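You operate a simulated robot arm through the tools that you are given. There is no shell and no other tool. Be economical: measure what you need, move in short steps, check, and stop when the job is done.

Carry out the task below with a simulated robot arm. There is one attempt and no reset: what you move stays moved.

TASK
Whisk the cream and the flour smooth in the big steel bowl.
Fine: pour in all the cream from the slim jar first. Use the teal whisk and lay it on the side counter; the jar goes back.

Only the result counts: the job must be done as asked and must still hold three seconds after the hand-in. Knocking over, shifting, dropping, spilling or breaking anything else fails it.

THE ROBOT
A 7-joint arm with a two-finger parallel gripper, fixed in place. Base frame: the origin is at the foot of the arm, x ahead of it, y to its left, z up. Readings come in cm, degrees, newtons and seconds.
Its first joint turns from -166.0 to 166.0 degrees. Payload 3.91 kg.
The TCP is the grasp point between the finger pads, 3 cm short of the fingertips. In the tool frame z runs along the fingers and y along their closing line. Largest opening 11 cm; finger width 2, thickness 1; the body of the gripper, 4.8 by 11.2 cm, starts 5.5 cm behind the TCP.
Orientation is that of the tool frame in the base frame, as a unit quaternion [x, y, z, w]. With the fingers straight down and closing along the base's y, the tool's x points along the base's -x, its y along +y and its z along -z.

THE INTERFACE
- The arm moves only by the tool send_rows. Its argument "rows" is a list of rows, each a list of 7 numbers: the turn, a rotation vector about the base's x, y, z in degrees, then the shift along the base's x, y, z in cm, then the finger opening in cm, from 0 to 11. In form: [[rx, ry, rz, x, y, z, grip], ...]. A call has 1 to 8 rows; each row is the pose to reach, as a shift and turn from the pose commanded when the call began. Each row takes 0.2 s and may step no farther than 5 cm and 8.6 degrees from the row before; otherwise, or with a gripper value out of range, the whole call is refused. Where a pose cannot be reached the arm comes as near as it can. A force on the tool above 40 N (or 10 N above the force at the start of the call, whichever is more), or a blocked arm, ends the call early, and 0.2 s more pass. Each finger travels about 15.3 cm/s and halts on what it meets, pressing with about 23 N; the grip force reading is that of the motor and also rises with nothing between the fingers. The clock runs only during rows and for 0.2 s after the last one: add rows that repeat a pose to give the fingers time. The reply holds the time, the measured pose of the TCP, the force on the tool along the base axes, the opening and the grip force, in the units named above and with some noise, and new pictures: "show" is both (left out), scene, wrist or none.
- Cameras (640 x 400 px; columns grow to the right, rows downward): "scene" is fixed at [21.98, 49.88, 166.6]; the picture's right is [-0.97, 0.25, 0.00], its down [0.21, 0.83, -0.51] and it looks along [-0.13, -0.49, -0.86] (base axes); focal length 246 px, centre (320, 200). "wrist" rides on the gripper at [7.7, 0.7, -11.4] in the tool frame; the picture's right is [-0.09, 1.00, 0.00], its down [-0.80, -0.07, -0.59] and it looks along [-0.59, -0.05, 0.80] (tool axes); focal length 270 px, centre (320, 200). There is no depth. A picture from a camera that has moved, and an enlarged one, comes with that camera's place and axes in the base frame and with its lens.
- lift_body(by): slides the trunk up (or, below 0, down) by that many cm; the arm rides with it, the base frame stays. It gives what a move gives, with no picture.
- zoom(camera, box): a new picture of the part [left, top, right, bottom] of that camera's present view, enlarged. The clock stands still meanwhile.
- sign_off(): hands the job in; it is judged then, once.

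Work in short steps. Places have to be worked out from the pictures, the camera data and where the tool is seen: move nearer, look again, correct. Check each grasp and each placing, and mend what went wrong. You have 120 turns and 200 pictures in all, those below and enlarged ones among them. Open the gripper and draw the arm clear of the work before you hand the job in, unless the task says otherwise; then end with one line.

The tools are called after ">>>" as a command line: name --pt "numbers of a row" for each row, then --argument value for the rest, lists and objects as JSON in quotes. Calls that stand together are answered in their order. send_rows: Moves the arm, as the interface text tells. Its arguments: {"type":"object","properties":{"rows":{"type":"array","items":{"type":"array","items":{"type":"number"}}},"show":{"type":"string","enum":["both","scene","wrist","none"]}},"required":["rows"]} The other tools are called the same way: lift_body (by) slides the trunk up or down; zoom (camera, box) takes an enlarged picture of a part of a camera's view; sign_off () hands the job in.

At the start:

```text
t: 0.0
eef_pos: [42.1, 2.47, 128.31]
tool_rot: [0.001, 1.0, 0.0, 0.0]
wrist_force: [0.4, -0.1, -0.2]
width: 10.98
grasp_force: 0.1
trunk travel left (down, up): [-52.5, 8.5]
```

scene: 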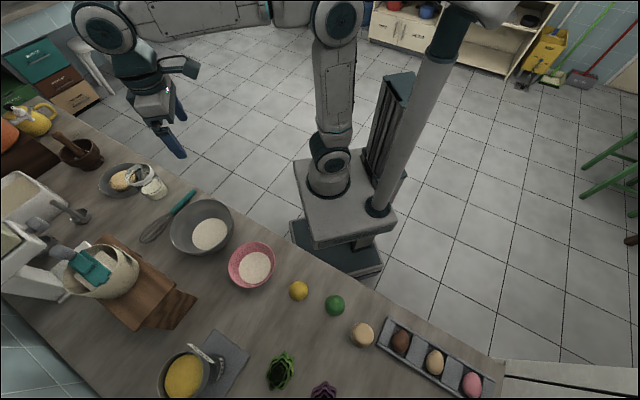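
wrist: 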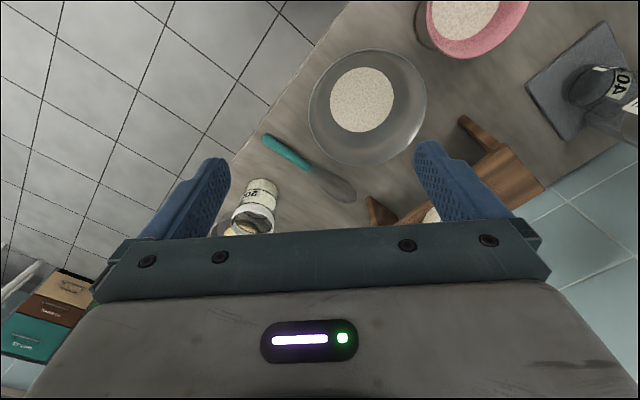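

The pictures show the steel bowl, the teal whisk, and some jars; I zoom in to tell the objects apart before moving.

>>> zoom --camera "scene" --box '[80, 140, 300, 300]'

>>> zoom --camera "scene" --box '[120, 280, 360, 400]'

>>> zoom --camera "scene" --box '[0, 80, 180, 280]'

>>> zoom --camera "wrist" --box '[220, 20, 460, 240]'

```text
2.50 times, centred on (190, 220) of scene
camera zoom: at [21.98, 49.88, 166.6], right [-0.97, 0.25, 0.0], down [0.21, 0.83, -0.51], along [-0.13, -0.49, -0.86], focal length 615 px, centre (645, 150)
```

zoom: 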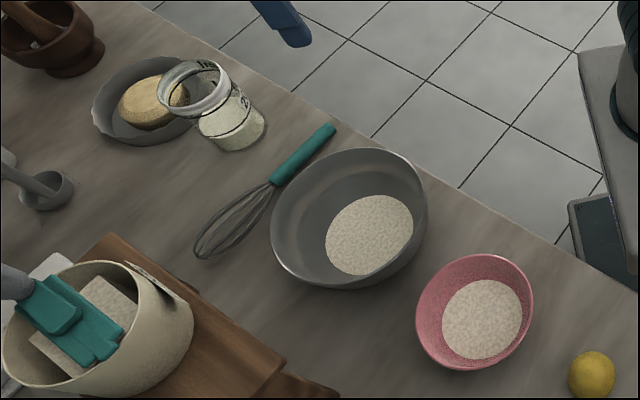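

```text
2.67 times, centred on (240, 340) of scene
camera zoom: at [21.98, 49.88, 166.6], right [-0.97, 0.25, 0.0], down [0.21, 0.83, -0.51], along [-0.13, -0.49, -0.86], focal length 656 px, centre (533, -173)
```

zoom: 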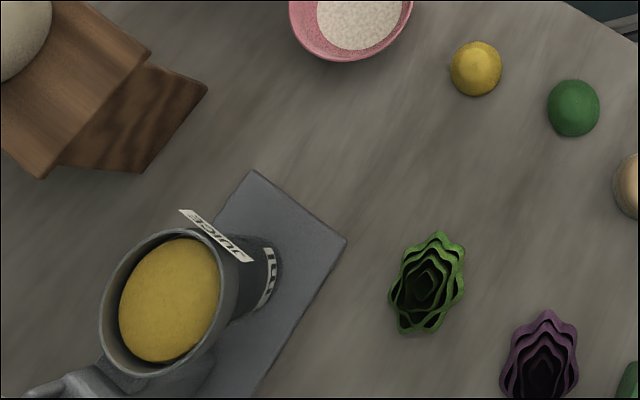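

```text
2.00 times, centred on (90, 180) of scene
camera zoom: at [21.98, 49.88, 166.6], right [-0.97, 0.25, 0.0], down [0.21, 0.83, -0.51], along [-0.13, -0.49, -0.86], focal length 492 px, centre (780, 240)
```

zoom: 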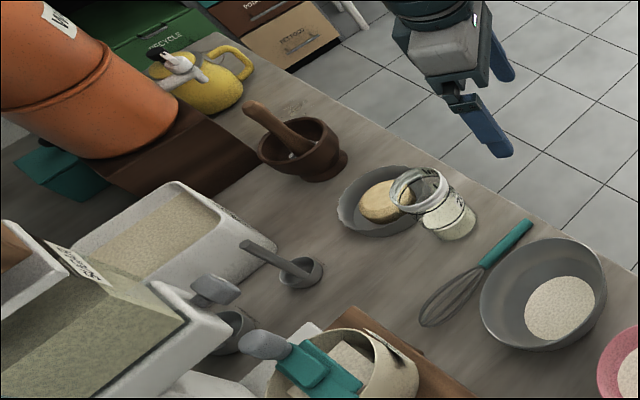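

```text
1.82 times, centred on (340, 130) of wrist
camera zoom: at [34.28, 3.19, 139.79], right [0.09, 1.0, 0.0], down [0.8, -0.07, 0.59], along [0.59, -0.05, -0.8], focal length 491 px, centre (284, 327)
```

zoom: 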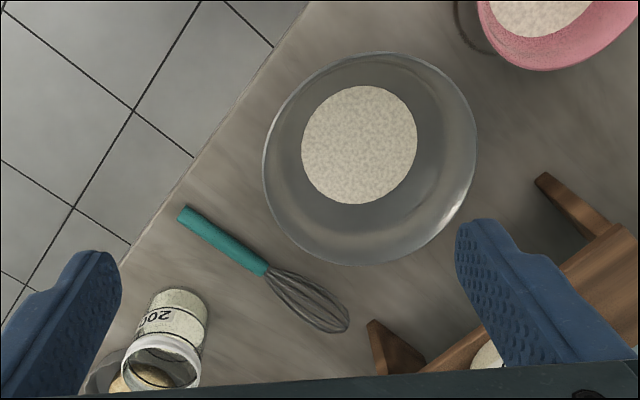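

Triangulating the bowl and whisk from both cameras puts the counter near z≈90, not 46; I'll verify on approach. Next I look for the side counter.

>>> zoom --camera "scene" --box '[400, 280, 640, 400]'

>>> zoom --camera "scene" --box '[0, 20, 160, 140]'

>>> zoom --camera "scene" --box '[340, 0, 640, 200]'

>>> zoom --camera "scene" --box '[0, 220, 160, 400]'

```text
2.67 times, centred on (520, 340) of scene
camera zoom: at [21.98, 49.88, 166.6], right [-0.97, 0.25, 0.0], down [0.21, 0.83, -0.51], along [-0.13, -0.49, -0.86], focal length 656 px, centre (-213, -173)
```

zoom: 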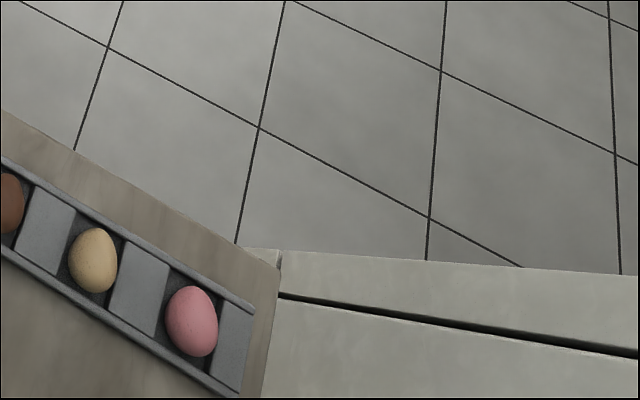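

```text
3.33 times, centred on (80, 80) of scene
camera zoom: at [21.98, 49.88, 166.6], right [-0.97, 0.25, 0.0], down [0.21, 0.83, -0.51], along [-0.13, -0.49, -0.86], focal length 820 px, centre (1120, 600)
```

zoom: 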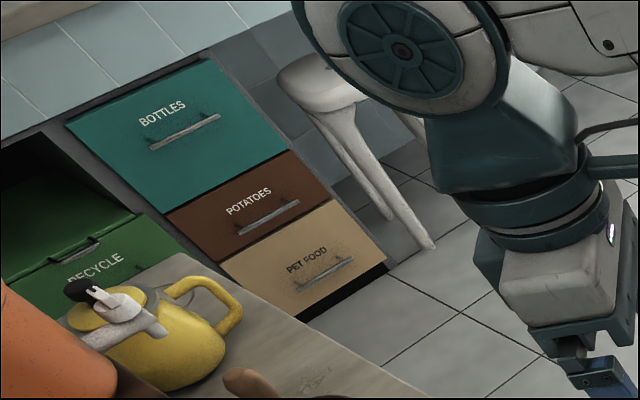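

```text
2.00 times, centred on (490, 100) of scene
camera zoom: at [21.98, 49.88, 166.6], right [-0.97, 0.25, 0.0], down [0.21, 0.83, -0.51], along [-0.13, -0.49, -0.86], focal length 492 px, centre (-20, 400)
```

zoom: 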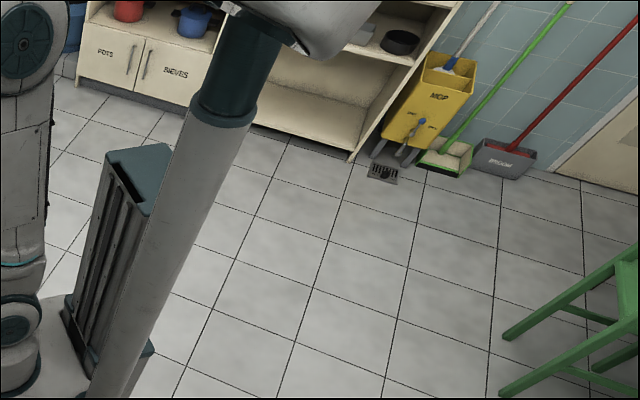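

```text
2.22 times, centred on (80, 310) of scene
camera zoom: at [21.98, 49.88, 166.6], right [-0.97, 0.25, 0.0], down [0.21, 0.83, -0.51], along [-0.13, -0.49, -0.86], focal length 547 px, centre (853, -44)
```

zoom: 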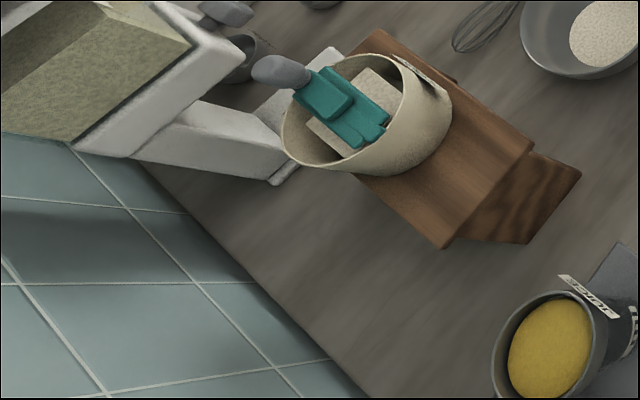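

The white counter end at the lower right (about (-25,68)) could be the side counter. I swing the arm toward it at height to look with the wrist camera.

>>> send_rows --pt "0 0 6.75 -0.59 4.96 0 11" --pt "0 0 13.5 -1.75 9.79 0 11" --pt "0 0 20.25 -3.47 14.45 0 11" --pt "0 0 27 -5.73 18.87 0 11" --pt "0 0 33.75 -8.49 23.0 0 11" --pt "0 0 40.5 -11.71 26.77 0 11" --pt "0 0 47.25 -15.36 30.14 0 11" --pt "0 0 54 -19.38 33.06 0 11" --show "wrist"

```text
t: 1.8
eef_pos: [22.83, 35.33, 128.26]
tool_rot: [-0.455, 0.891, 0.0, 0.0]
wrist_force: [-0.4, -1.2, -0.4]
width: 10.99
grasp_force: 0.0
trunk travel left (down, up): [-52.5, 8.5]
camera wrist: at [17.74, 29.59, 139.68], right [-0.76, 0.65, 0.0], down [0.53, 0.61, 0.59], along [0.39, 0.45, -0.8], focal length 270 px, centre (320, 200)
```

wrist: 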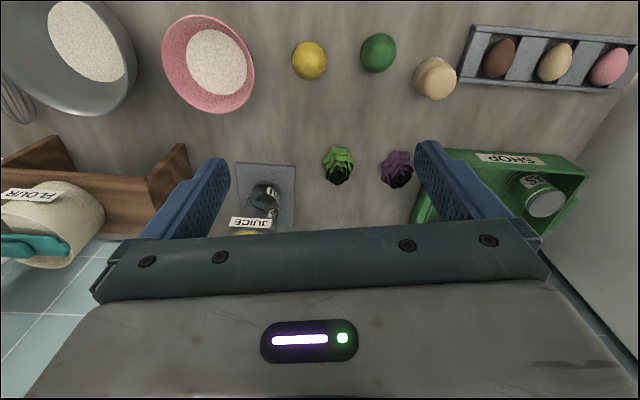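

The front of the counter is seen well; I swing on to view the white unit at the left end.

>>> send_rows --pt "0 0 6.75 -4.33 2.42 0 11" --pt "0 0 13.5 -8.92 4.32 0 11" --pt "0 0 20.25 -13.7 5.66 0 11" --pt "0 0 27 -18.6 6.44 0 11" --pt "0 0 33.75 -23.57 6.63 0 11" --pt "0 0 40.5 -28.52 6.24 0 11" --pt "0 0 47.25 -33.38 5.27 0 11" --pt "0 0 54 -38.11 3.73 0 11" --show "wrist"

```text
t: 3.6
eef_pos: [-15.39, 39.23, 128.14]
tool_rot: [0.809, -0.587, 0.001, 0.002]
wrist_force: [-0.4, 0.0, -0.4]
width: 11.01
grasp_force: 0.0
trunk travel left (down, up): [-52.5, 8.5]
camera wrist: at [-13.75, 31.82, 139.76], right [-0.97, -0.22, 0.0], down [-0.18, 0.79, 0.59], along [-0.13, 0.58, -0.81], focal length 270 px, centre (320, 200)
```

wrist: 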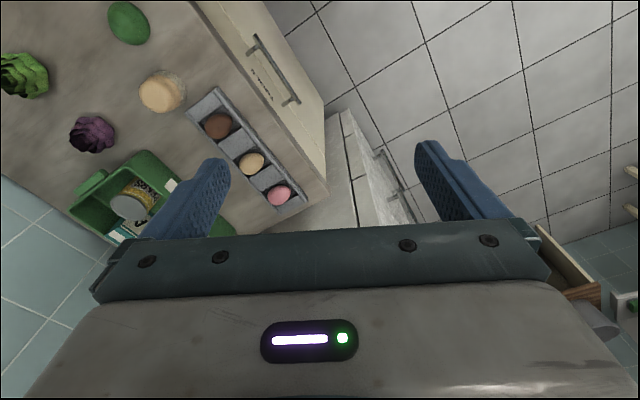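

A white unit sits beyond the counter end, with something wooden at the far right. I zoom in and swing on a little further.

>>> zoom --camera "wrist" --box '[280, 80, 440, 230]'

>>> send_rows --pt "0 0 6.75 -4.5 -2.1 0 11" --pt "0 0 13.5 -8.7 -4.7 0 11" --pt "0 0 20.25 -12.6 -7.8 0 11" --pt "0 0 27 -16.1 -11.3 0 11" --pt "0 0 33.75 -19.2 -15.2 0 11" --pt "0 0 40.5 -21.8 -19.4 0 11" --show "wrist"

```text
2.67 times, centred on (360, 155) of wrist
camera zoom: at [-13.75, 31.82, 139.76], right [-0.97, -0.22, 0.0], down [-0.18, 0.79, 0.59], along [-0.13, 0.58, -0.81], focal length 721 px, centre (213, 320)
```

zoom: 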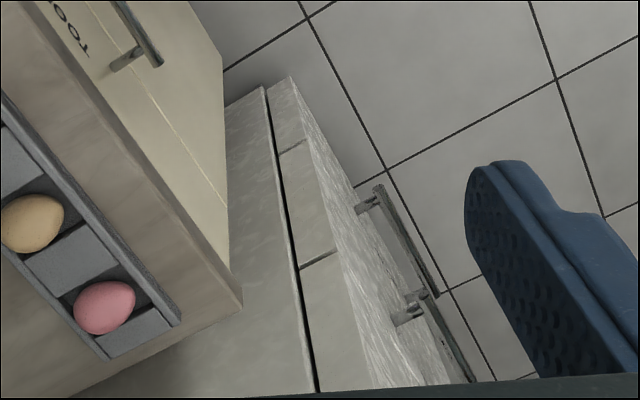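

```text
t: 4.7
eef_pos: [-24.2, 36.11, 127.55]
tool_rot: [0.875, -0.484, 0.006, 0.007]
wrist_force: [0.3, -0.1, 0.4]
width: 10.99
grasp_force: 0.0
trunk travel left (down, up): [-52.5, 8.5]
stopped in row 5: the arm was blocked; the commanded pose is now the measured one
camera wrist: at [-20.83, 29.52, 139.17], right [-0.89, -0.46, 0.0], down [-0.37, 0.73, 0.58], along [-0.27, 0.51, -0.81], focal length 270 px, centre (320, 200)
```

wrist: 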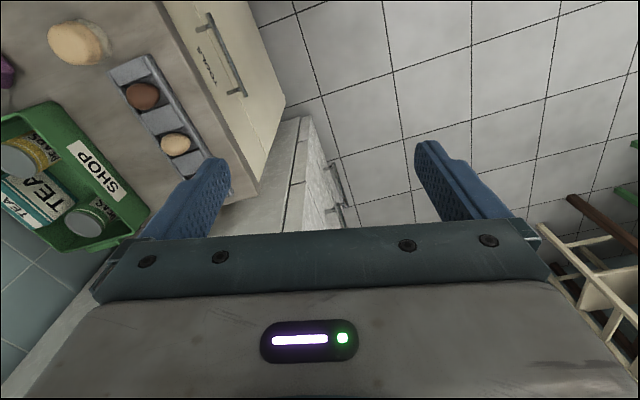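

The white unit looks like a low fridge/dishwasher, not obviously a counter. I swing back to check the right-hand side for a side counter.

>>> send_rows --pt "0 0 -6.5 4.25 2.55 0.5 11" --pt "0 0 -13 8.75 4.55 0.5 11" --pt "0 0 -19.5 13.46 6.04 0.5 11" --pt "0 0 -26 18.3 6.99 0.5 11" --pt "0 0 -32.5 23.21 7.38 0.5 11" --pt "0 0 -39 28.14 7.21 0.5 11" --pt "0 0 -45.5 33.02 6.49 0.5 11" --pt "0 0 -52 37.79 5.21 0.5 11" --show "scene"

```text
t: 6.5
eef_pos: [12.89, 40.31, 128.4]
tool_rot: [-0.58, 0.815, 0.0, -0.001]
wrist_force: [-0.3, -0.2, 0.5]
width: 10.99
grasp_force: 0.0
trunk travel left (down, up): [-52.5, 8.5]
```

scene: 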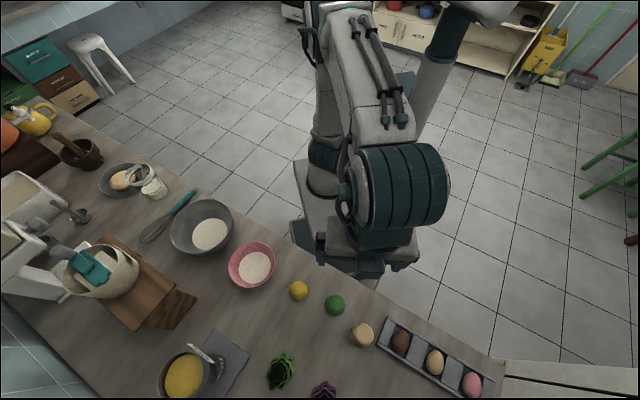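

No other counter lies within reach, so the counter beside the bowl is the place for the whisk. I swing back to the bowl and jar for a closer look.

>>> send_rows --pt "0 0 -6.6 4.52 -1.76 0 11" --pt "0 0 -13.2 8.83 -4.01 0 11" --pt "0 0 -19.8 12.86 -6.75 0 11" --pt "0 0 -26.4 16.55 -9.93 0 11" --pt "0 0 -33 19.84 -13.52 0 11" --pt "0 0 -39.6 22.71 -17.46 0 11" --pt "0 0 -46.2 25.1 -21.7 0 11" --pt "0 0 -52.8 26.98 -26.19 0 11" --show "wrist"

```text
t: 8.3
eef_pos: [40.07, 14.3, 128.58]
tool_rot: [-0.157, 0.988, 0.001, 0.0]
wrist_force: [0.4, -0.4, 0.1]
width: 11.01
grasp_force: 0.0
trunk travel left (down, up): [-52.5, 8.5]
camera wrist: at [32.48, 12.71, 140.11], right [-0.23, 0.97, 0.0], down [0.78, 0.18, 0.59], along [0.58, 0.13, -0.8], focal length 270 px, centre (320, 200)
```

wrist: 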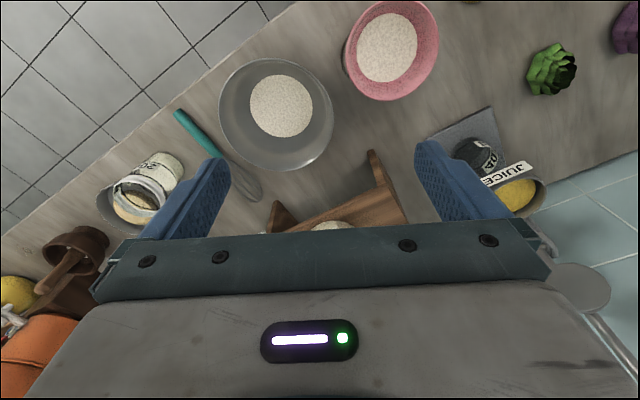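

I swing further right and lower a bit to view the jar and whisk closely.

>>> send_rows --pt "0 0 -6 1.24 -4.31 0 11" --pt "0 0 -12 2.06 -8.68 0 11" --pt "0 0 -18 2.41 -13.11 0 11" --pt "0 0 -24 2.3 -17.56 0 11" --pt "0 0 -30 1.73 -21.97 0 11" --pt "0 0 -30 1.73 -21.97 -5 11" --pt "0 0 -30 1.73 -21.97 -10 11" --show "wrist"

```text
t: 9.9
eef_pos: [41.73, -7.38, 118.9]
tool_rot: [0.102, 0.995, 0.0, 0.0]
wrist_force: [-1.3, 0.1, 0.7]
width: 10.99
grasp_force: 0.0
trunk travel left (down, up): [-52.5, 8.5]
camera wrist: at [34.25, -5.09, 130.29], right [0.29, 0.96, 0.0], down [0.77, -0.23, 0.59], along [0.57, -0.17, -0.8], focal length 270 px, centre (320, 200)
```

wrist: 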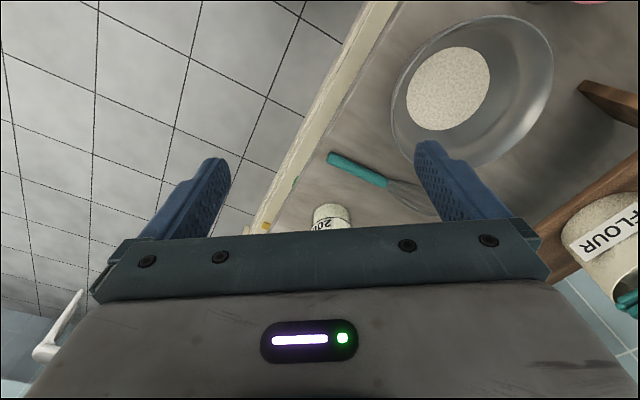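

Three views agree: whisk handle end at (54.5,-9.1,91), so the counter is near z=90. I advance over the jar at height for a clear view of it.

>>> send_rows --pt "0 0 0 4.5 -1 0 11" --pt "0 0 0 9 -2 0 11" --pt "0 0 0 13.5 -3 0 11" --pt "0 0 0 18 -4 0 11" --show "both"

```text
t: 10.9
eef_pos: [59.74, -11.34, 118.95]
tool_rot: [0.103, 0.995, 0.0, -0.001]
wrist_force: [0.6, 0.6, 0.4]
width: 10.99
grasp_force: 0.1
trunk travel left (down, up): [-52.5, 8.5]
camera wrist: at [52.39, -9.02, 130.45], right [0.29, 0.96, 0.0], down [0.77, -0.23, 0.59], along [0.57, -0.17, -0.81], focal length 270 px, centre (320, 200)
```

scene: 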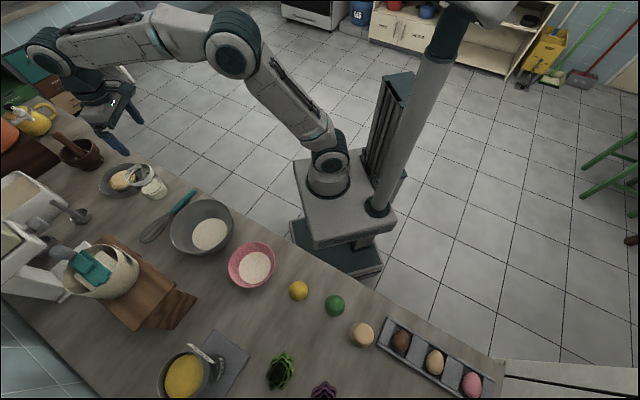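
wrist: 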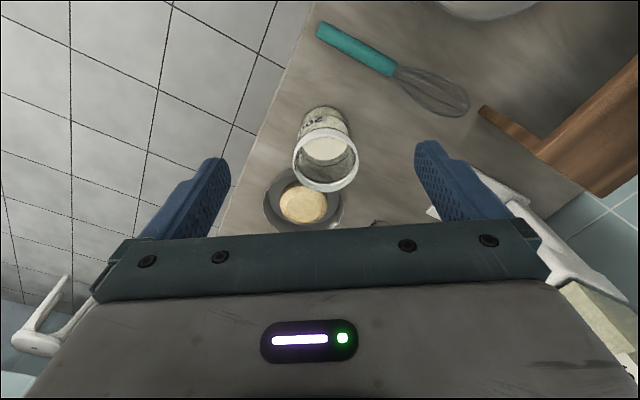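

The jar is now clear in the wrist view; I zoom in on it and the bread bowl behind.

>>> zoom --camera "wrist" --box '[250, 90, 410, 240]'

>>> zoom --camera "scene" --box '[90, 140, 210, 260]'

```text
2.67 times, centred on (330, 165) of wrist
camera zoom: at [52.39, -9.02, 130.45], right [0.29, 0.96, 0.0], down [0.77, -0.23, 0.59], along [0.57, -0.17, -0.81], focal length 721 px, centre (293, 293)
```

zoom: 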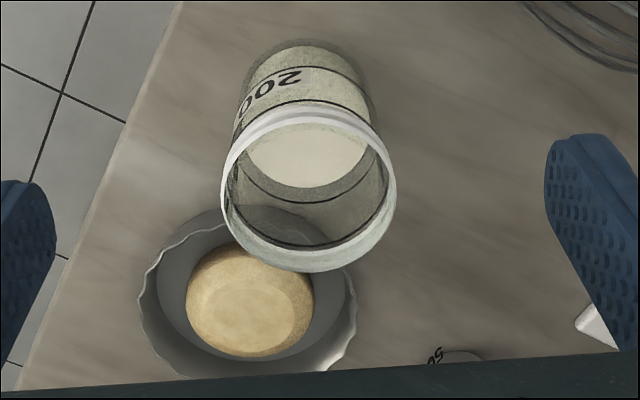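

```text
3.33 times, centred on (150, 200) of scene
camera zoom: at [21.98, 49.88, 166.6], right [-0.97, 0.25, 0.0], down [0.21, 0.83, -0.51], along [-0.13, -0.49, -0.86], focal length 820 px, centre (887, 200)
```

zoom: 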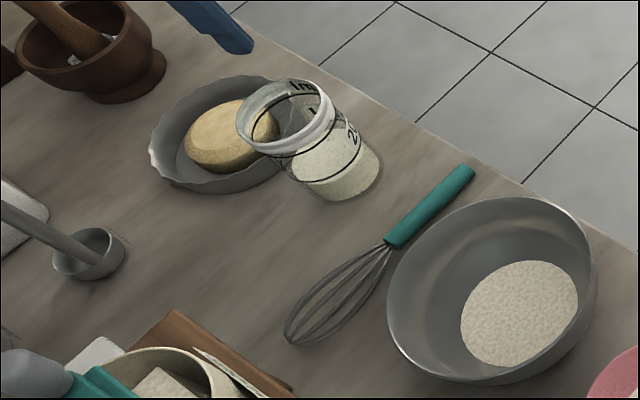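

The jar's axis is near (68.5,-12.8), rim z≈99, base ≈89.5, rim ~8.4 cm wide, bread bowl close behind it. I plan a side grip pitched ~30° below horizontal, then a sideways roll to pour; first I test that posture in free space while backing off.

>>> send_rows --pt "-1.52 -7.34 0 -2 0.4 0 11" --pt "-3.04 -14.7 0 -4 0.8 0 11" --pt "-4.56 -22 0 -6 1.2 0 11" --pt "-6.1 -29.4 0 -8 1.6 0 11" --pt "-7.6 -36.7 0 -10 2 0 11" --pt "-9.1 -44.1 0 -12 2.4 0 11" --pt "-10.7 -51.4 0 -14 2.8 0 11" --pt "-12.2 -58.8 0 -15 3 0 11" --show "scene"

```text
t: 12.7
eef_pos: [44.68, -8.48, 118.66]
tool_rot: [0.088, 0.861, -0.05, 0.499]
wrist_force: [-0.3, 0.1, 0.1]
width: 11.02
grasp_force: 0.1
trunk travel left (down, up): [-52.5, 8.5]
```

scene: 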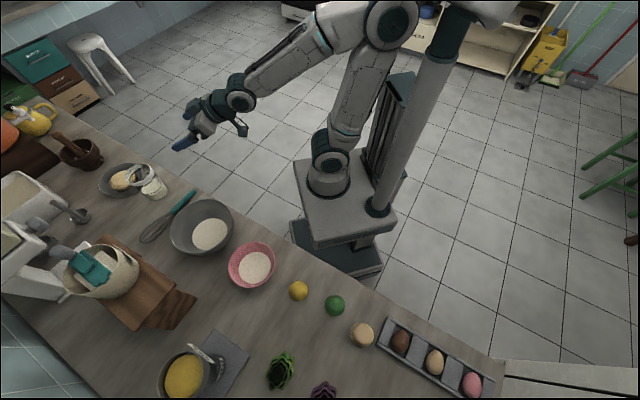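

Works. Now I test the pouring roll (about the forward axis) on the way over toward the bowl, empty-handed.

>>> send_rows --pt "-8.3 1.73 0 0 1.5 0 11" --pt "-16.6 3.46 0 0 3 0 11" --pt "-24.9 5.2 0 0 4.5 0 11" --pt "-33.2 6.9 0 0 6 0 11" --pt "-41.5 8.6 0 0 7.5 0 11" --pt "-49.8 10.4 0 0 9 0 11" --pt "-58.1 12.1 0 0 10.5 0 11" --pt "-66.4 13.8 0 0 12 0 11" --show "none"

>>> send_rows --pt "-8.3 1.73 0 0 1 0 11" --pt "-16.6 3.46 0 0 2 0 11" --pt "-24.9 5.2 0 0 3 0 11" --pt "-33.2 6.9 0 0 4 0 11" --pt "-41.5 8.6 0 0 5 0 11" --pt "-49.8 10.4 0 0 6 0 11" --pt "-58.1 12.1 0 0 7 0 11" --show "scene"

```text
t: 14.5
eef_pos: [44.55, 3.44, 118.59]
tool_rot: [-0.204, 0.744, -0.523, 0.363]
wrist_force: [0.6, 0.8, 0.5]
width: 11.0
grasp_force: 0.1
trunk travel left (down, up): [-52.5, 8.5]
```

```text
t: 16.1
eef_pos: [44.82, 10.47, 118.73]
tool_rot: [0.406, -0.428, 0.794, -0.142]
wrist_force: [0.4, -0.9, -0.1]
width: 10.98
grasp_force: 0.0
trunk travel left (down, up): [-52.5, 8.5]
```

scene: 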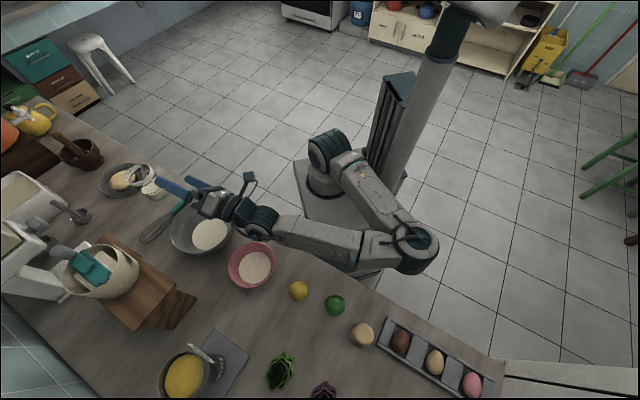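

The full 127° pouring roll is reachable. I roll back exactly the reverse way.

>>> send_rows --pt "8.3 -1.73 0 0 -1 0 11" --pt "16.6 -3.46 0 0 -2 0 11" --pt "24.9 -5.2 0 0 -3 0 11" --pt "33.2 -6.9 0 0 -4 0 11" --pt "41.5 -8.6 0 0 -5 0 11" --pt "49.8 -10.4 0 0 -6 0 11" --pt "58.1 -12.1 0 0 -7 0 11" --show "none"

>>> send_rows --pt "8.3 -1.73 0 0.5 -1.5 0 11" --pt "16.6 -3.46 0 1 -3 0 11" --pt "24.9 -5.2 0 1.5 -4.5 0 11" --pt "33.2 -6.9 0 2 -6 0 11" --pt "41.5 -8.6 0 2 -7.5 0 11" --pt "49.8 -10.4 0 2 -9 0 11" --pt "58.1 -12.1 0 2 -10.5 0 11" --pt "66.4 -13.8 0 2 -12 0 11" --show "wrist"

```text
t: 17.7
eef_pos: [44.69, 3.44, 118.52]
tool_rot: [-0.203, 0.744, -0.523, 0.364]
wrist_force: [-0.1, -0.3, 0.3]
width: 10.99
grasp_force: 0.0
trunk travel left (down, up): [-52.5, 8.5]
```

```text
t: 19.5
eef_pos: [46.68, -8.62, 118.83]
tool_rot: [0.089, 0.862, -0.05, 0.497]
wrist_force: [0.4, 0.4, 0.1]
width: 11.01
grasp_force: 0.1
trunk travel left (down, up): [-52.5, 8.5]
camera wrist: at [33.32, -5.11, 117.93], right [0.25, 0.97, 0.08], down [-0.13, -0.05, 0.99], along [0.96, -0.25, 0.11], focal length 270 px, centre (320, 200)
```

wrist: 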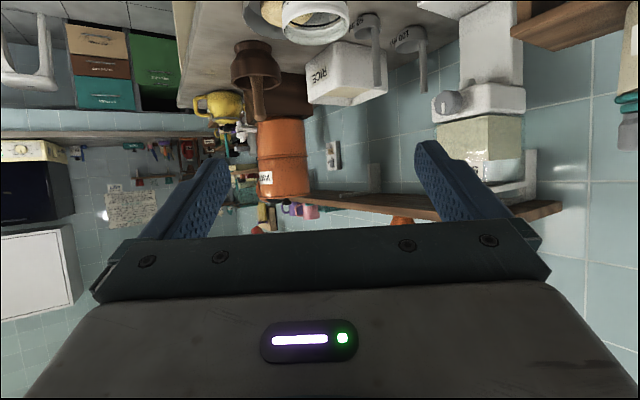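

Now I take the grasp attitude (azimuth +8°, 35° below horizontal) at a pre-grasp point off the counter edge, in line with the jar.

>>> send_rows --pt "0 1.3 4.9 1.5 -1.6 -2 11" --pt "0.1 2.5 9.9 3 -3.2 -5 11" --pt "0.1 3.8 14.8 4.5 -4.8 -9 11" --pt "0.15 5.07 19.7 6 -6.4 -13 11" --show "both"

```text
t: 20.5
eef_pos: [52.68, -15.32, 105.51]
tool_rot: [-0.062, 0.885, 0.034, 0.46]
wrist_force: [0.7, 0.9, -0.2]
width: 11.03
grasp_force: 0.0
trunk travel left (down, up): [-52.5, 8.5]
camera wrist: at [38.77, -16.49, 105.8], right [-0.09, 0.99, 0.07], down [-0.01, -0.08, 1.0], along [1.0, 0.09, 0.02], focal length 270 px, centre (320, 200)
```

scene: 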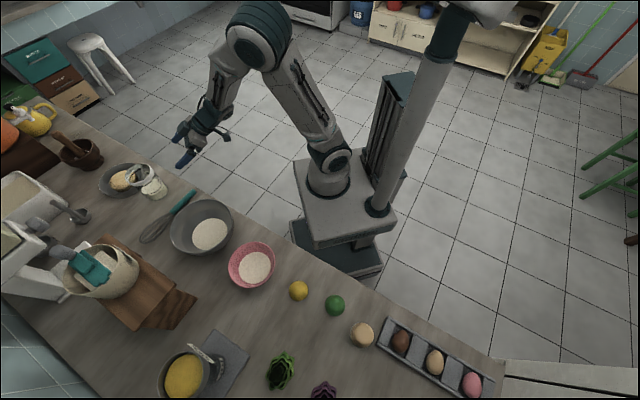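
wrist: 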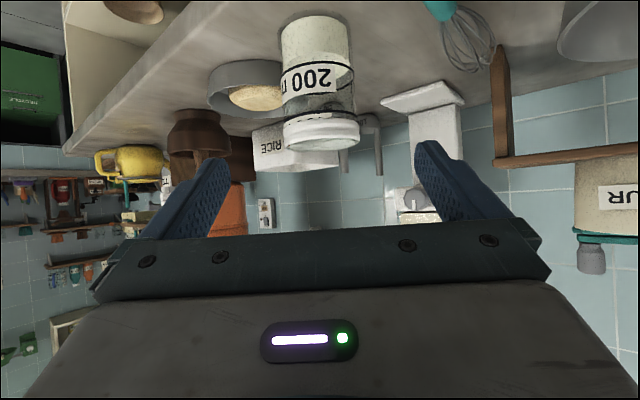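

The side view confirms the line of approach (jar y≈-13.1, rim z≈100, collar bottom ≈97.8). I lower to z 96.3 and advance toward it, stopping short first.

>>> send_rows --pt "0 0 0 0 0 -4.6 11" --pt "0 0 0 0 0 -9.2 11" --pt "0 0 0 4 0.57 -9.2 11" --pt "0 0 0 8 1.15 -9.2 11" --show "both"

```text
t: 21.5
eef_pos: [60.97, -14.31, 96.53]
tool_rot: [-0.062, 0.885, 0.033, 0.459]
wrist_force: [0.0, 1.0, 0.1]
width: 11.0
grasp_force: 0.1
trunk travel left (down, up): [-52.5, 8.5]
camera wrist: at [47.02, -15.5, 96.86], right [-0.09, 0.99, 0.07], down [-0.02, -0.07, 1.0], along [1.0, 0.09, 0.02], focal length 270 px, centre (320, 200)
```

scene: 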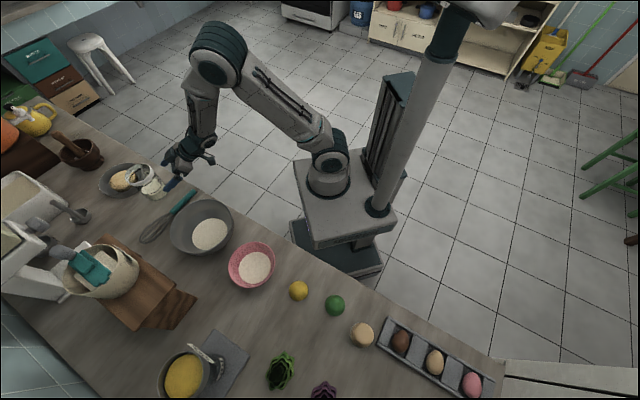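
wrist: 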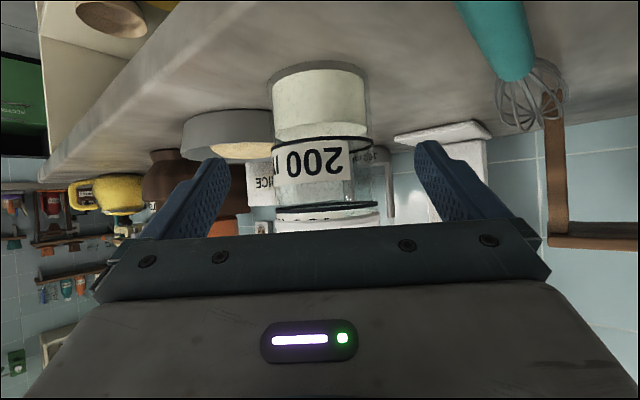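

Alignment is good (jar centred between fingers). I advance the remaining 6 cm.

>>> send_rows --pt "0 0 0 3 0.43 -0.2 11" --pt "0 0 0 6.1 0.87 -0.3 11" --show "both"

```text
t: 22.1
eef_pos: [66.75, -13.04, 96.24]
tool_rot: [-0.061, 0.885, 0.033, 0.46]
wrist_force: [-0.3, 0.3, 0.0]
width: 10.98
grasp_force: 0.1
trunk travel left (down, up): [-52.5, 8.5]
camera wrist: at [52.96, -14.28, 96.47], right [-0.09, 0.99, 0.07], down [-0.02, -0.08, 1.0], along [1.0, 0.09, 0.02], focal length 270 px, centre (320, 200)
```

scene: 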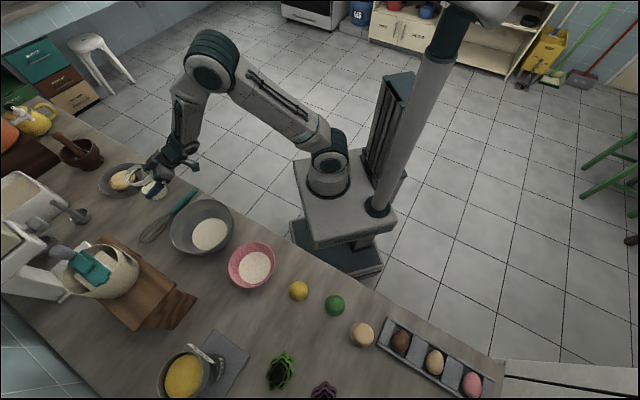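
wrist: 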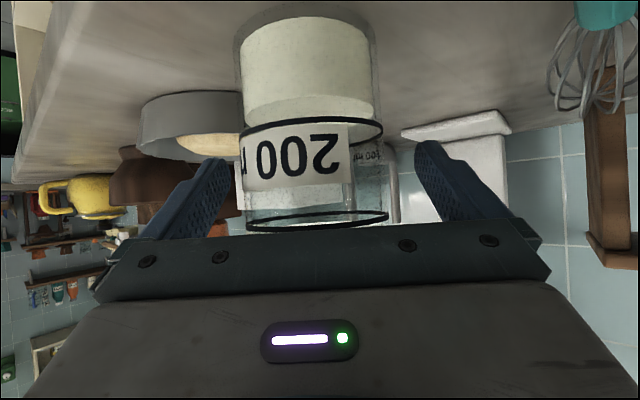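

The jar sits ~0.6 cm toward -y of the finger midline; I correct and close gently.

>>> send_rows --pt "0 0 0 0.3 -0.5 0 11" --pt "0 0 0 0.3 -0.5 0 9.2" --pt "0 0 0 0.3 -0.5 0 8.4" --pt "0 0 0 0.3 -0.5 0 7" --pt "0 0 0 0.3 -0.5 0 7" --pt "0 0 0 0.3 -0.5 0 7" --show "wrist"

```text
t: 23.5
eef_pos: [67.03, -13.59, 96.17]
tool_rot: [-0.061, 0.885, 0.032, 0.459]
wrist_force: [1.5, -1.2, 0.2]
width: 8.12
grasp_force: 23.0
trunk travel left (down, up): [-52.5, 8.5]
camera wrist: at [53.26, -14.78, 96.53], right [-0.09, 0.99, 0.07], down [-0.02, -0.07, 1.0], along [1.0, 0.09, 0.02], focal length 270 px, centre (320, 200)
```

wrist: 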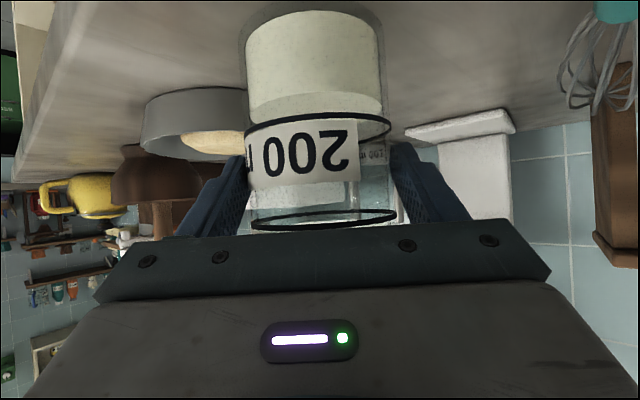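

Gripped at width 8.1 with 23 N. I lift straight up slowly.

>>> send_rows --pt "0 0 0 0 0 1.5 7" --pt "0 0 0 0 0 4 7" --pt "0 0 0 0 0 8 7" --pt "0 0 0 -1 0 12 7" --pt "0 0 0 -3 0 16 7" --show "both"

```text
t: 24.7
eef_pos: [63.96, -13.67, 112.54]
tool_rot: [-0.062, 0.885, 0.033, 0.46]
wrist_force: [-0.2, -0.2, -2.2]
width: 8.11
grasp_force: 22.7
trunk travel left (down, up): [-52.5, 8.5]
camera wrist: at [50.12, -14.81, 112.83], right [-0.09, 0.99, 0.07], down [-0.02, -0.07, 1.0], along [1.0, 0.09, 0.02], focal length 270 px, centre (320, 200)
```

scene: 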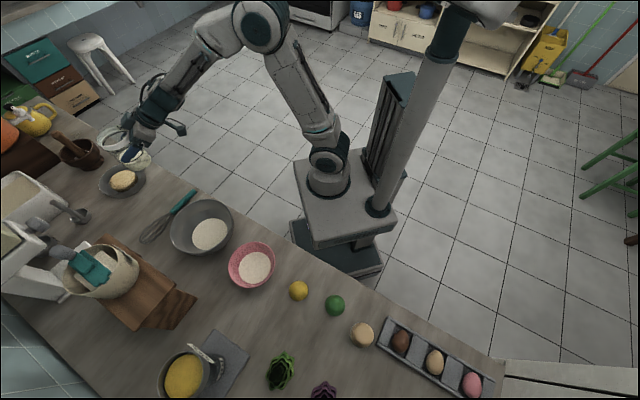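
wrist: 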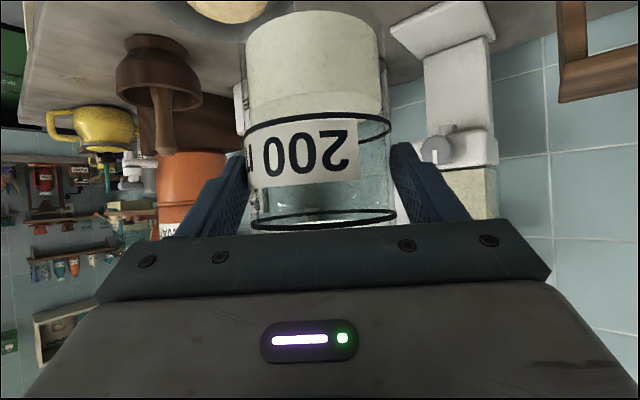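

The jar is held and level. The bowl centre works out at about (50.5,8.5). I carry the jar level to the pouring spot (49.5,5.4,111).

>>> send_rows --pt "0 0 0 -2 2.7 -0.3 7" --pt "0 0 0 -4 5.4 -0.5 7" --pt "0 0 0 -6.5 8.6 -0.8 7" --pt "0 0 0 -9 11.8 -1 7" --pt "0 0 0 -11.5 15 -1.2 7" --pt "0 0 0 -13.5 17.5 -1.5 7" --pt "0 0 0 -14.4 19 -1.5 7" --pt "0 0 0 -14.4 19 -1.5 7" --show "both"

```text
t: 26.5
eef_pos: [49.92, 5.6, 110.87]
tool_rot: [-0.061, 0.885, 0.033, 0.46]
wrist_force: [0.0, 0.0, -3.2]
width: 8.12
grasp_force: 23.2
trunk travel left (down, up): [-52.5, 8.5]
camera wrist: at [36.0, 4.41, 111.2], right [-0.09, 0.99, 0.07], down [-0.02, -0.07, 1.0], along [1.0, 0.09, 0.02], focal length 270 px, centre (320, 200)
```

scene: 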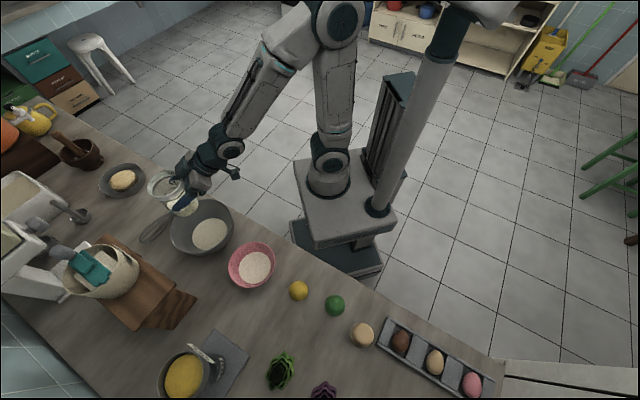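
wrist: 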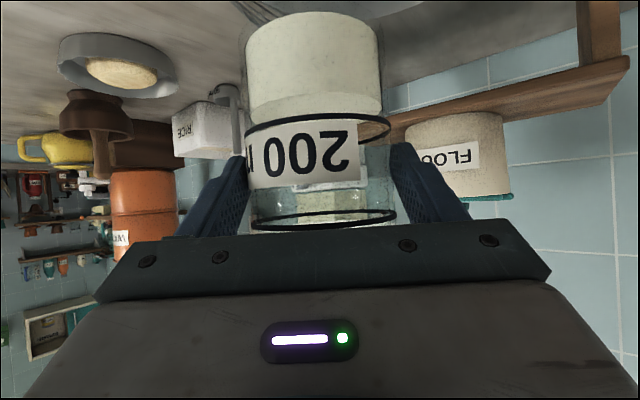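

The jar is over the bowl's right half with its mouth to tip toward +y. I start tilting to ~48°.

>>> send_rows --pt "-8 -1.13 0 0 0 0 7" --pt "-16 -2.26 0 0 -0.2 0 7" --pt "-24 -3.4 0 0 -0.4 0 7" --pt "-32 -4.5 0 0 -0.6 0 7" --pt "-40 -5.6 0 0 -0.8 0 7" --pt "-48 -6.8 0 0 -1 0 7" --show "both"

>>> zoom --camera "scene" --box '[110, 140, 270, 280]'

```text
t: 27.9
eef_pos: [49.79, 4.6, 110.83]
tool_rot: [-0.245, 0.794, -0.335, 0.445]
wrist_force: [-0.9, 0.0, -3.3]
width: 8.13
grasp_force: 23.3
trunk travel left (down, up): [-52.5, 8.5]
camera wrist: at [35.93, 3.4, 110.44], right [-0.05, 0.71, -0.7], down [-0.12, 0.69, 0.71], along [0.99, 0.12, 0.05], focal length 270 px, centre (320, 200)
```

scene: 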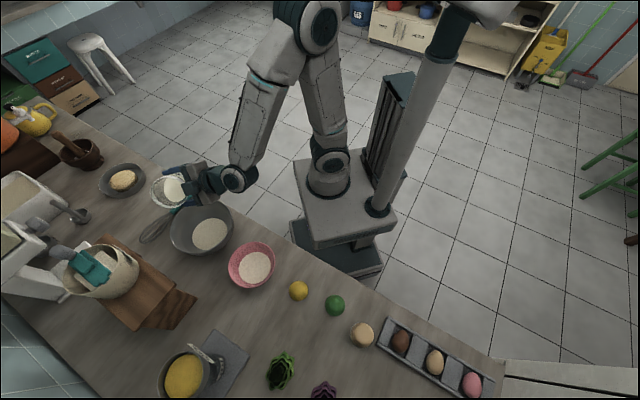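
wrist: 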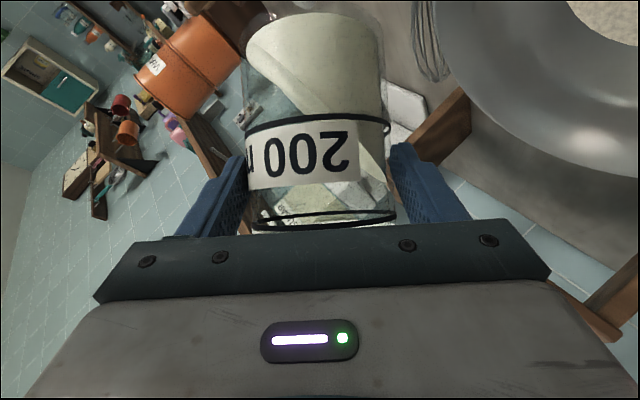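

```text
2.86 times, centred on (190, 210) of scene
camera zoom: at [21.98, 49.88, 166.6], right [-0.97, 0.25, 0.0], down [0.21, 0.83, -0.51], along [-0.13, -0.49, -0.86], focal length 703 px, centre (691, 171)
```

zoom: 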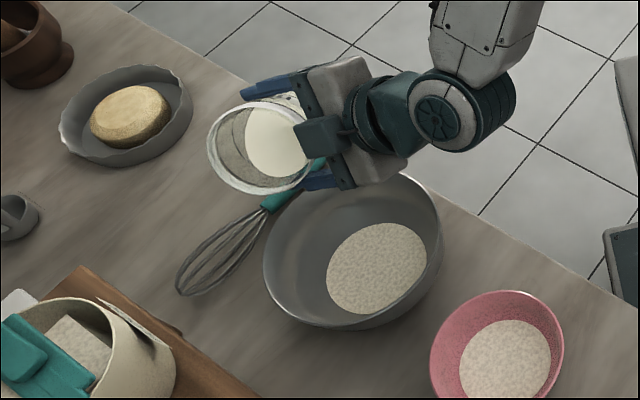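

Mouth is above the bowl. I continue the tilt to ~80°, nudging the jar slightly toward the bowl's centre.

>>> send_rows --pt "-5 -0.7 0 0 0.3 0 7" --pt "-10 -1.4 0 -0.2 0.6 0 7" --pt "-16 -2.26 0 -0.4 0.9 0 7" --pt "-22 -3.1 0 -0.5 1.1 0 7" --pt "-28 -4 0 -0.5 1.3 0 7" --pt "-34 -4.8 0 -0.5 1.5 0 7" --pt "-34 -4.8 0 -0.5 1.5 0 7" --show "both"

>>> zoom --camera "scene" --box '[110, 140, 270, 280]'

```text
t: 29.5
eef_pos: [49.23, 6.08, 110.78]
tool_rot: [-0.352, 0.642, -0.561, 0.387]
wrist_force: [-0.3, -0.2, -2.6]
width: 8.1
grasp_force: 22.9
trunk travel left (down, up): [-52.5, 8.5]
camera wrist: at [35.43, 4.52, 110.04], right [0.02, 0.2, -0.98], down [-0.16, 0.97, 0.19], along [0.99, 0.16, 0.06], focal length 270 px, centre (320, 200)
```

scene: 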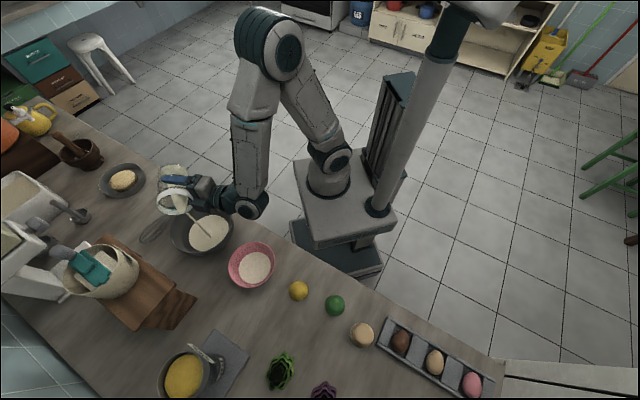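
wrist: 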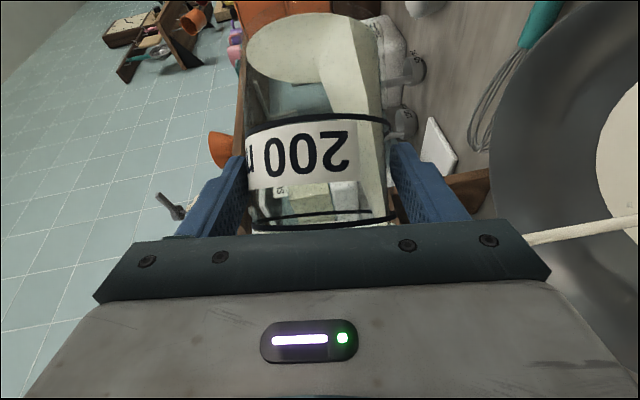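

```text
2.86 times, centred on (190, 210) of scene
camera zoom: at [21.98, 49.88, 166.6], right [-0.97, 0.25, 0.0], down [0.21, 0.83, -0.51], along [-0.13, -0.49, -0.86], focal length 703 px, centre (691, 171)
```

zoom: 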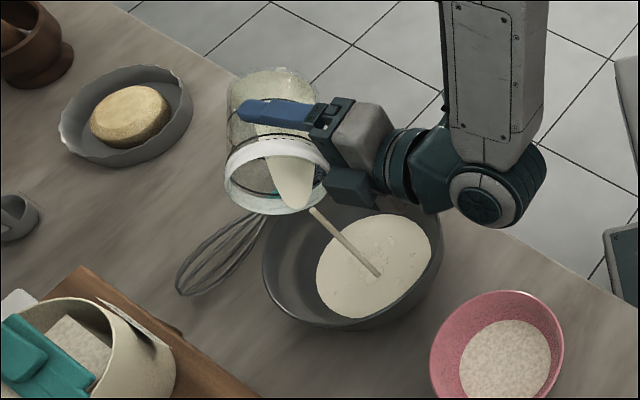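

Cream is streaming into the bowl centre. I keep tilting to ~115° and hold.

>>> send_rows --pt "0 0 0 0 0 0 7" --pt "-6 -0.85 0 0 0.2 0 7" --pt "-12 -1.7 0 0 0.4 0 7" --pt "-18 -2.5 0 0 0.6 0 7" --pt "-24 -3.4 0 0 0.8 0 7" --pt "-30 -4.2 0 0 1 0 7" --pt "-34 -4.8 0 0 1 0 7" --pt "-34 -4.8 0 0 1 0 7" --show "both"

>>> zoom --camera "scene" --box '[110, 140, 270, 280]'

```text
t: 31.3
eef_pos: [49.12, 7.05, 110.63]
tool_rot: [0.425, -0.434, 0.738, -0.294]
wrist_force: [-0.1, -0.1, -1.7]
width: 8.12
grasp_force: 22.9
trunk travel left (down, up): [-52.5, 8.5]
camera wrist: at [35.42, 5.09, 110.0], right [0.11, -0.38, -0.92], down [-0.16, 0.91, -0.39], along [0.98, 0.18, 0.04], focal length 270 px, centre (320, 200)
```

scene: 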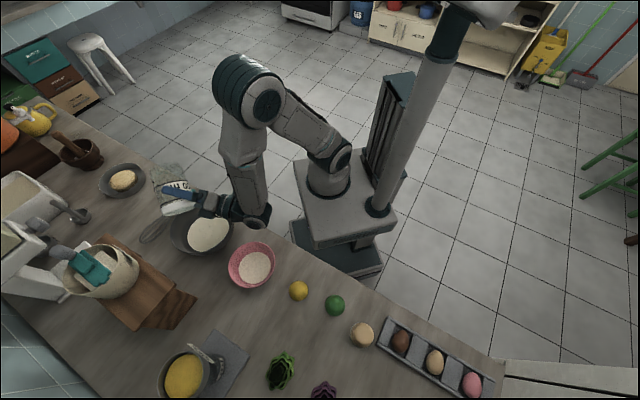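
wrist: 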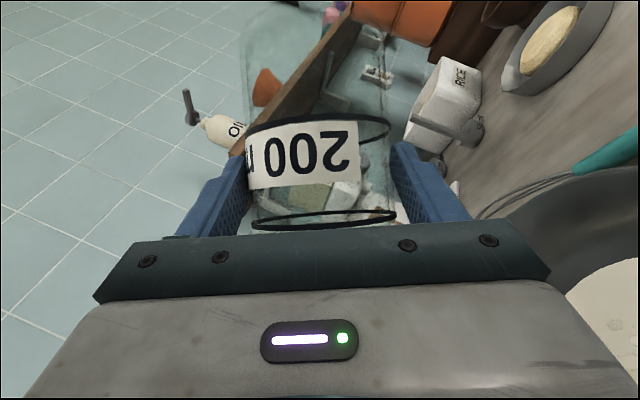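

```text
2.86 times, centred on (190, 210) of scene
camera zoom: at [21.98, 49.88, 166.6], right [-0.97, 0.25, 0.0], down [0.21, 0.83, -0.51], along [-0.13, -0.49, -0.86], focal length 703 px, centre (691, 171)
```

zoom: 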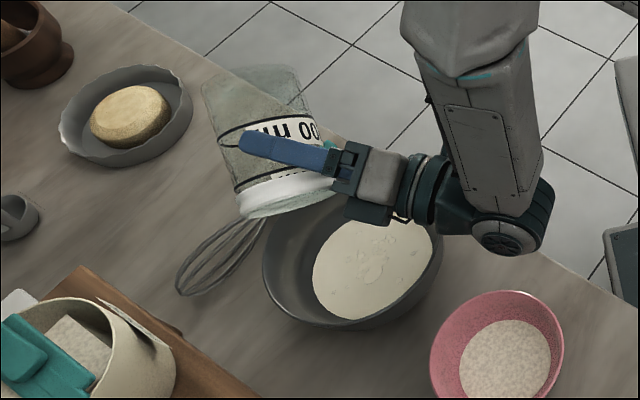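

The jar looks empty. I hold over the bowl a moment longer, then start rolling it back upright.

>>> send_rows --pt "-4 -0.56 0 0 0 0 7" --pt "-4 -0.56 0 0 0 0 7" --pt "-4 -0.56 0 0 0 0 7" --pt "-4 -0.56 0 0 0 0 7" --pt "4 0.56 0 0 0 0 7" --pt "12 1.7 0 0 0 0 7" --pt "20 2.8 0 0 0 0 7" --pt "28 3.96 0 0 0 0 7" --show "none"

>>> send_rows --pt "8 1.13 0 0 -0.5 0 7" --pt "16 2.26 0 0 -1 0 7" --pt "24 3.4 0 0 -1.5 0 7" --pt "32 4.5 0 0 -2 0 7" --pt "40 5.6 0 0.3 -2 0 7" --pt "48 6.8 0 0.5 -2 0 7" --pt "56 7.9 0 0.5 -2 0 7" --pt "64 9.05 0 0.5 -2 0 7" --show "none"

>>> send_rows --pt "8 1.13 0 0 0 0 7" --pt "16 2.26 0 0 0 0 7" --pt "24 3.4 0 0 0 0 7" --show "both"

```text
t: 33.1
eef_pos: [49.34, 7.02, 110.74]
tool_rot: [-0.366, 0.61, -0.595, 0.374]
wrist_force: [0.0, -0.2, -1.9]
width: 8.07
grasp_force: 22.5
trunk travel left (down, up): [-52.5, 8.5]
```

```text
t: 34.9
eef_pos: [49.67, 4.93, 110.73]
tool_rot: [-0.156, 0.859, -0.153, 0.463]
wrist_force: [0.5, 0.8, -2.6]
width: 8.08
grasp_force: 23.0
trunk travel left (down, up): [-52.5, 8.5]
```

```text
t: 35.7
eef_pos: [49.6, 5.07, 110.63]
tool_rot: [-0.06, 0.886, 0.032, 0.46]
wrist_force: [-0.1, 0.3, -3.1]
width: 8.12
grasp_force: 23.0
trunk travel left (down, up): [-52.5, 8.5]
camera wrist: at [35.85, 3.84, 111.04], right [-0.09, 0.99, 0.07], down [-0.02, -0.08, 1.0], along [1.0, 0.09, 0.02], focal length 270 px, centre (320, 200)
```

scene: 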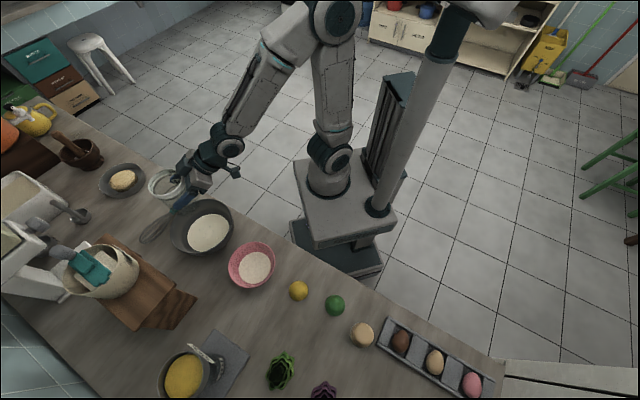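
wrist: 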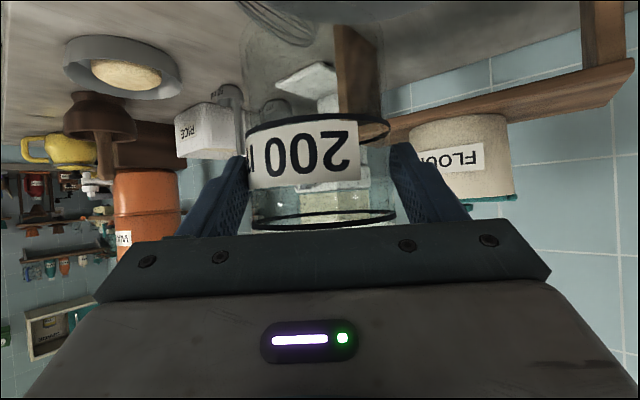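

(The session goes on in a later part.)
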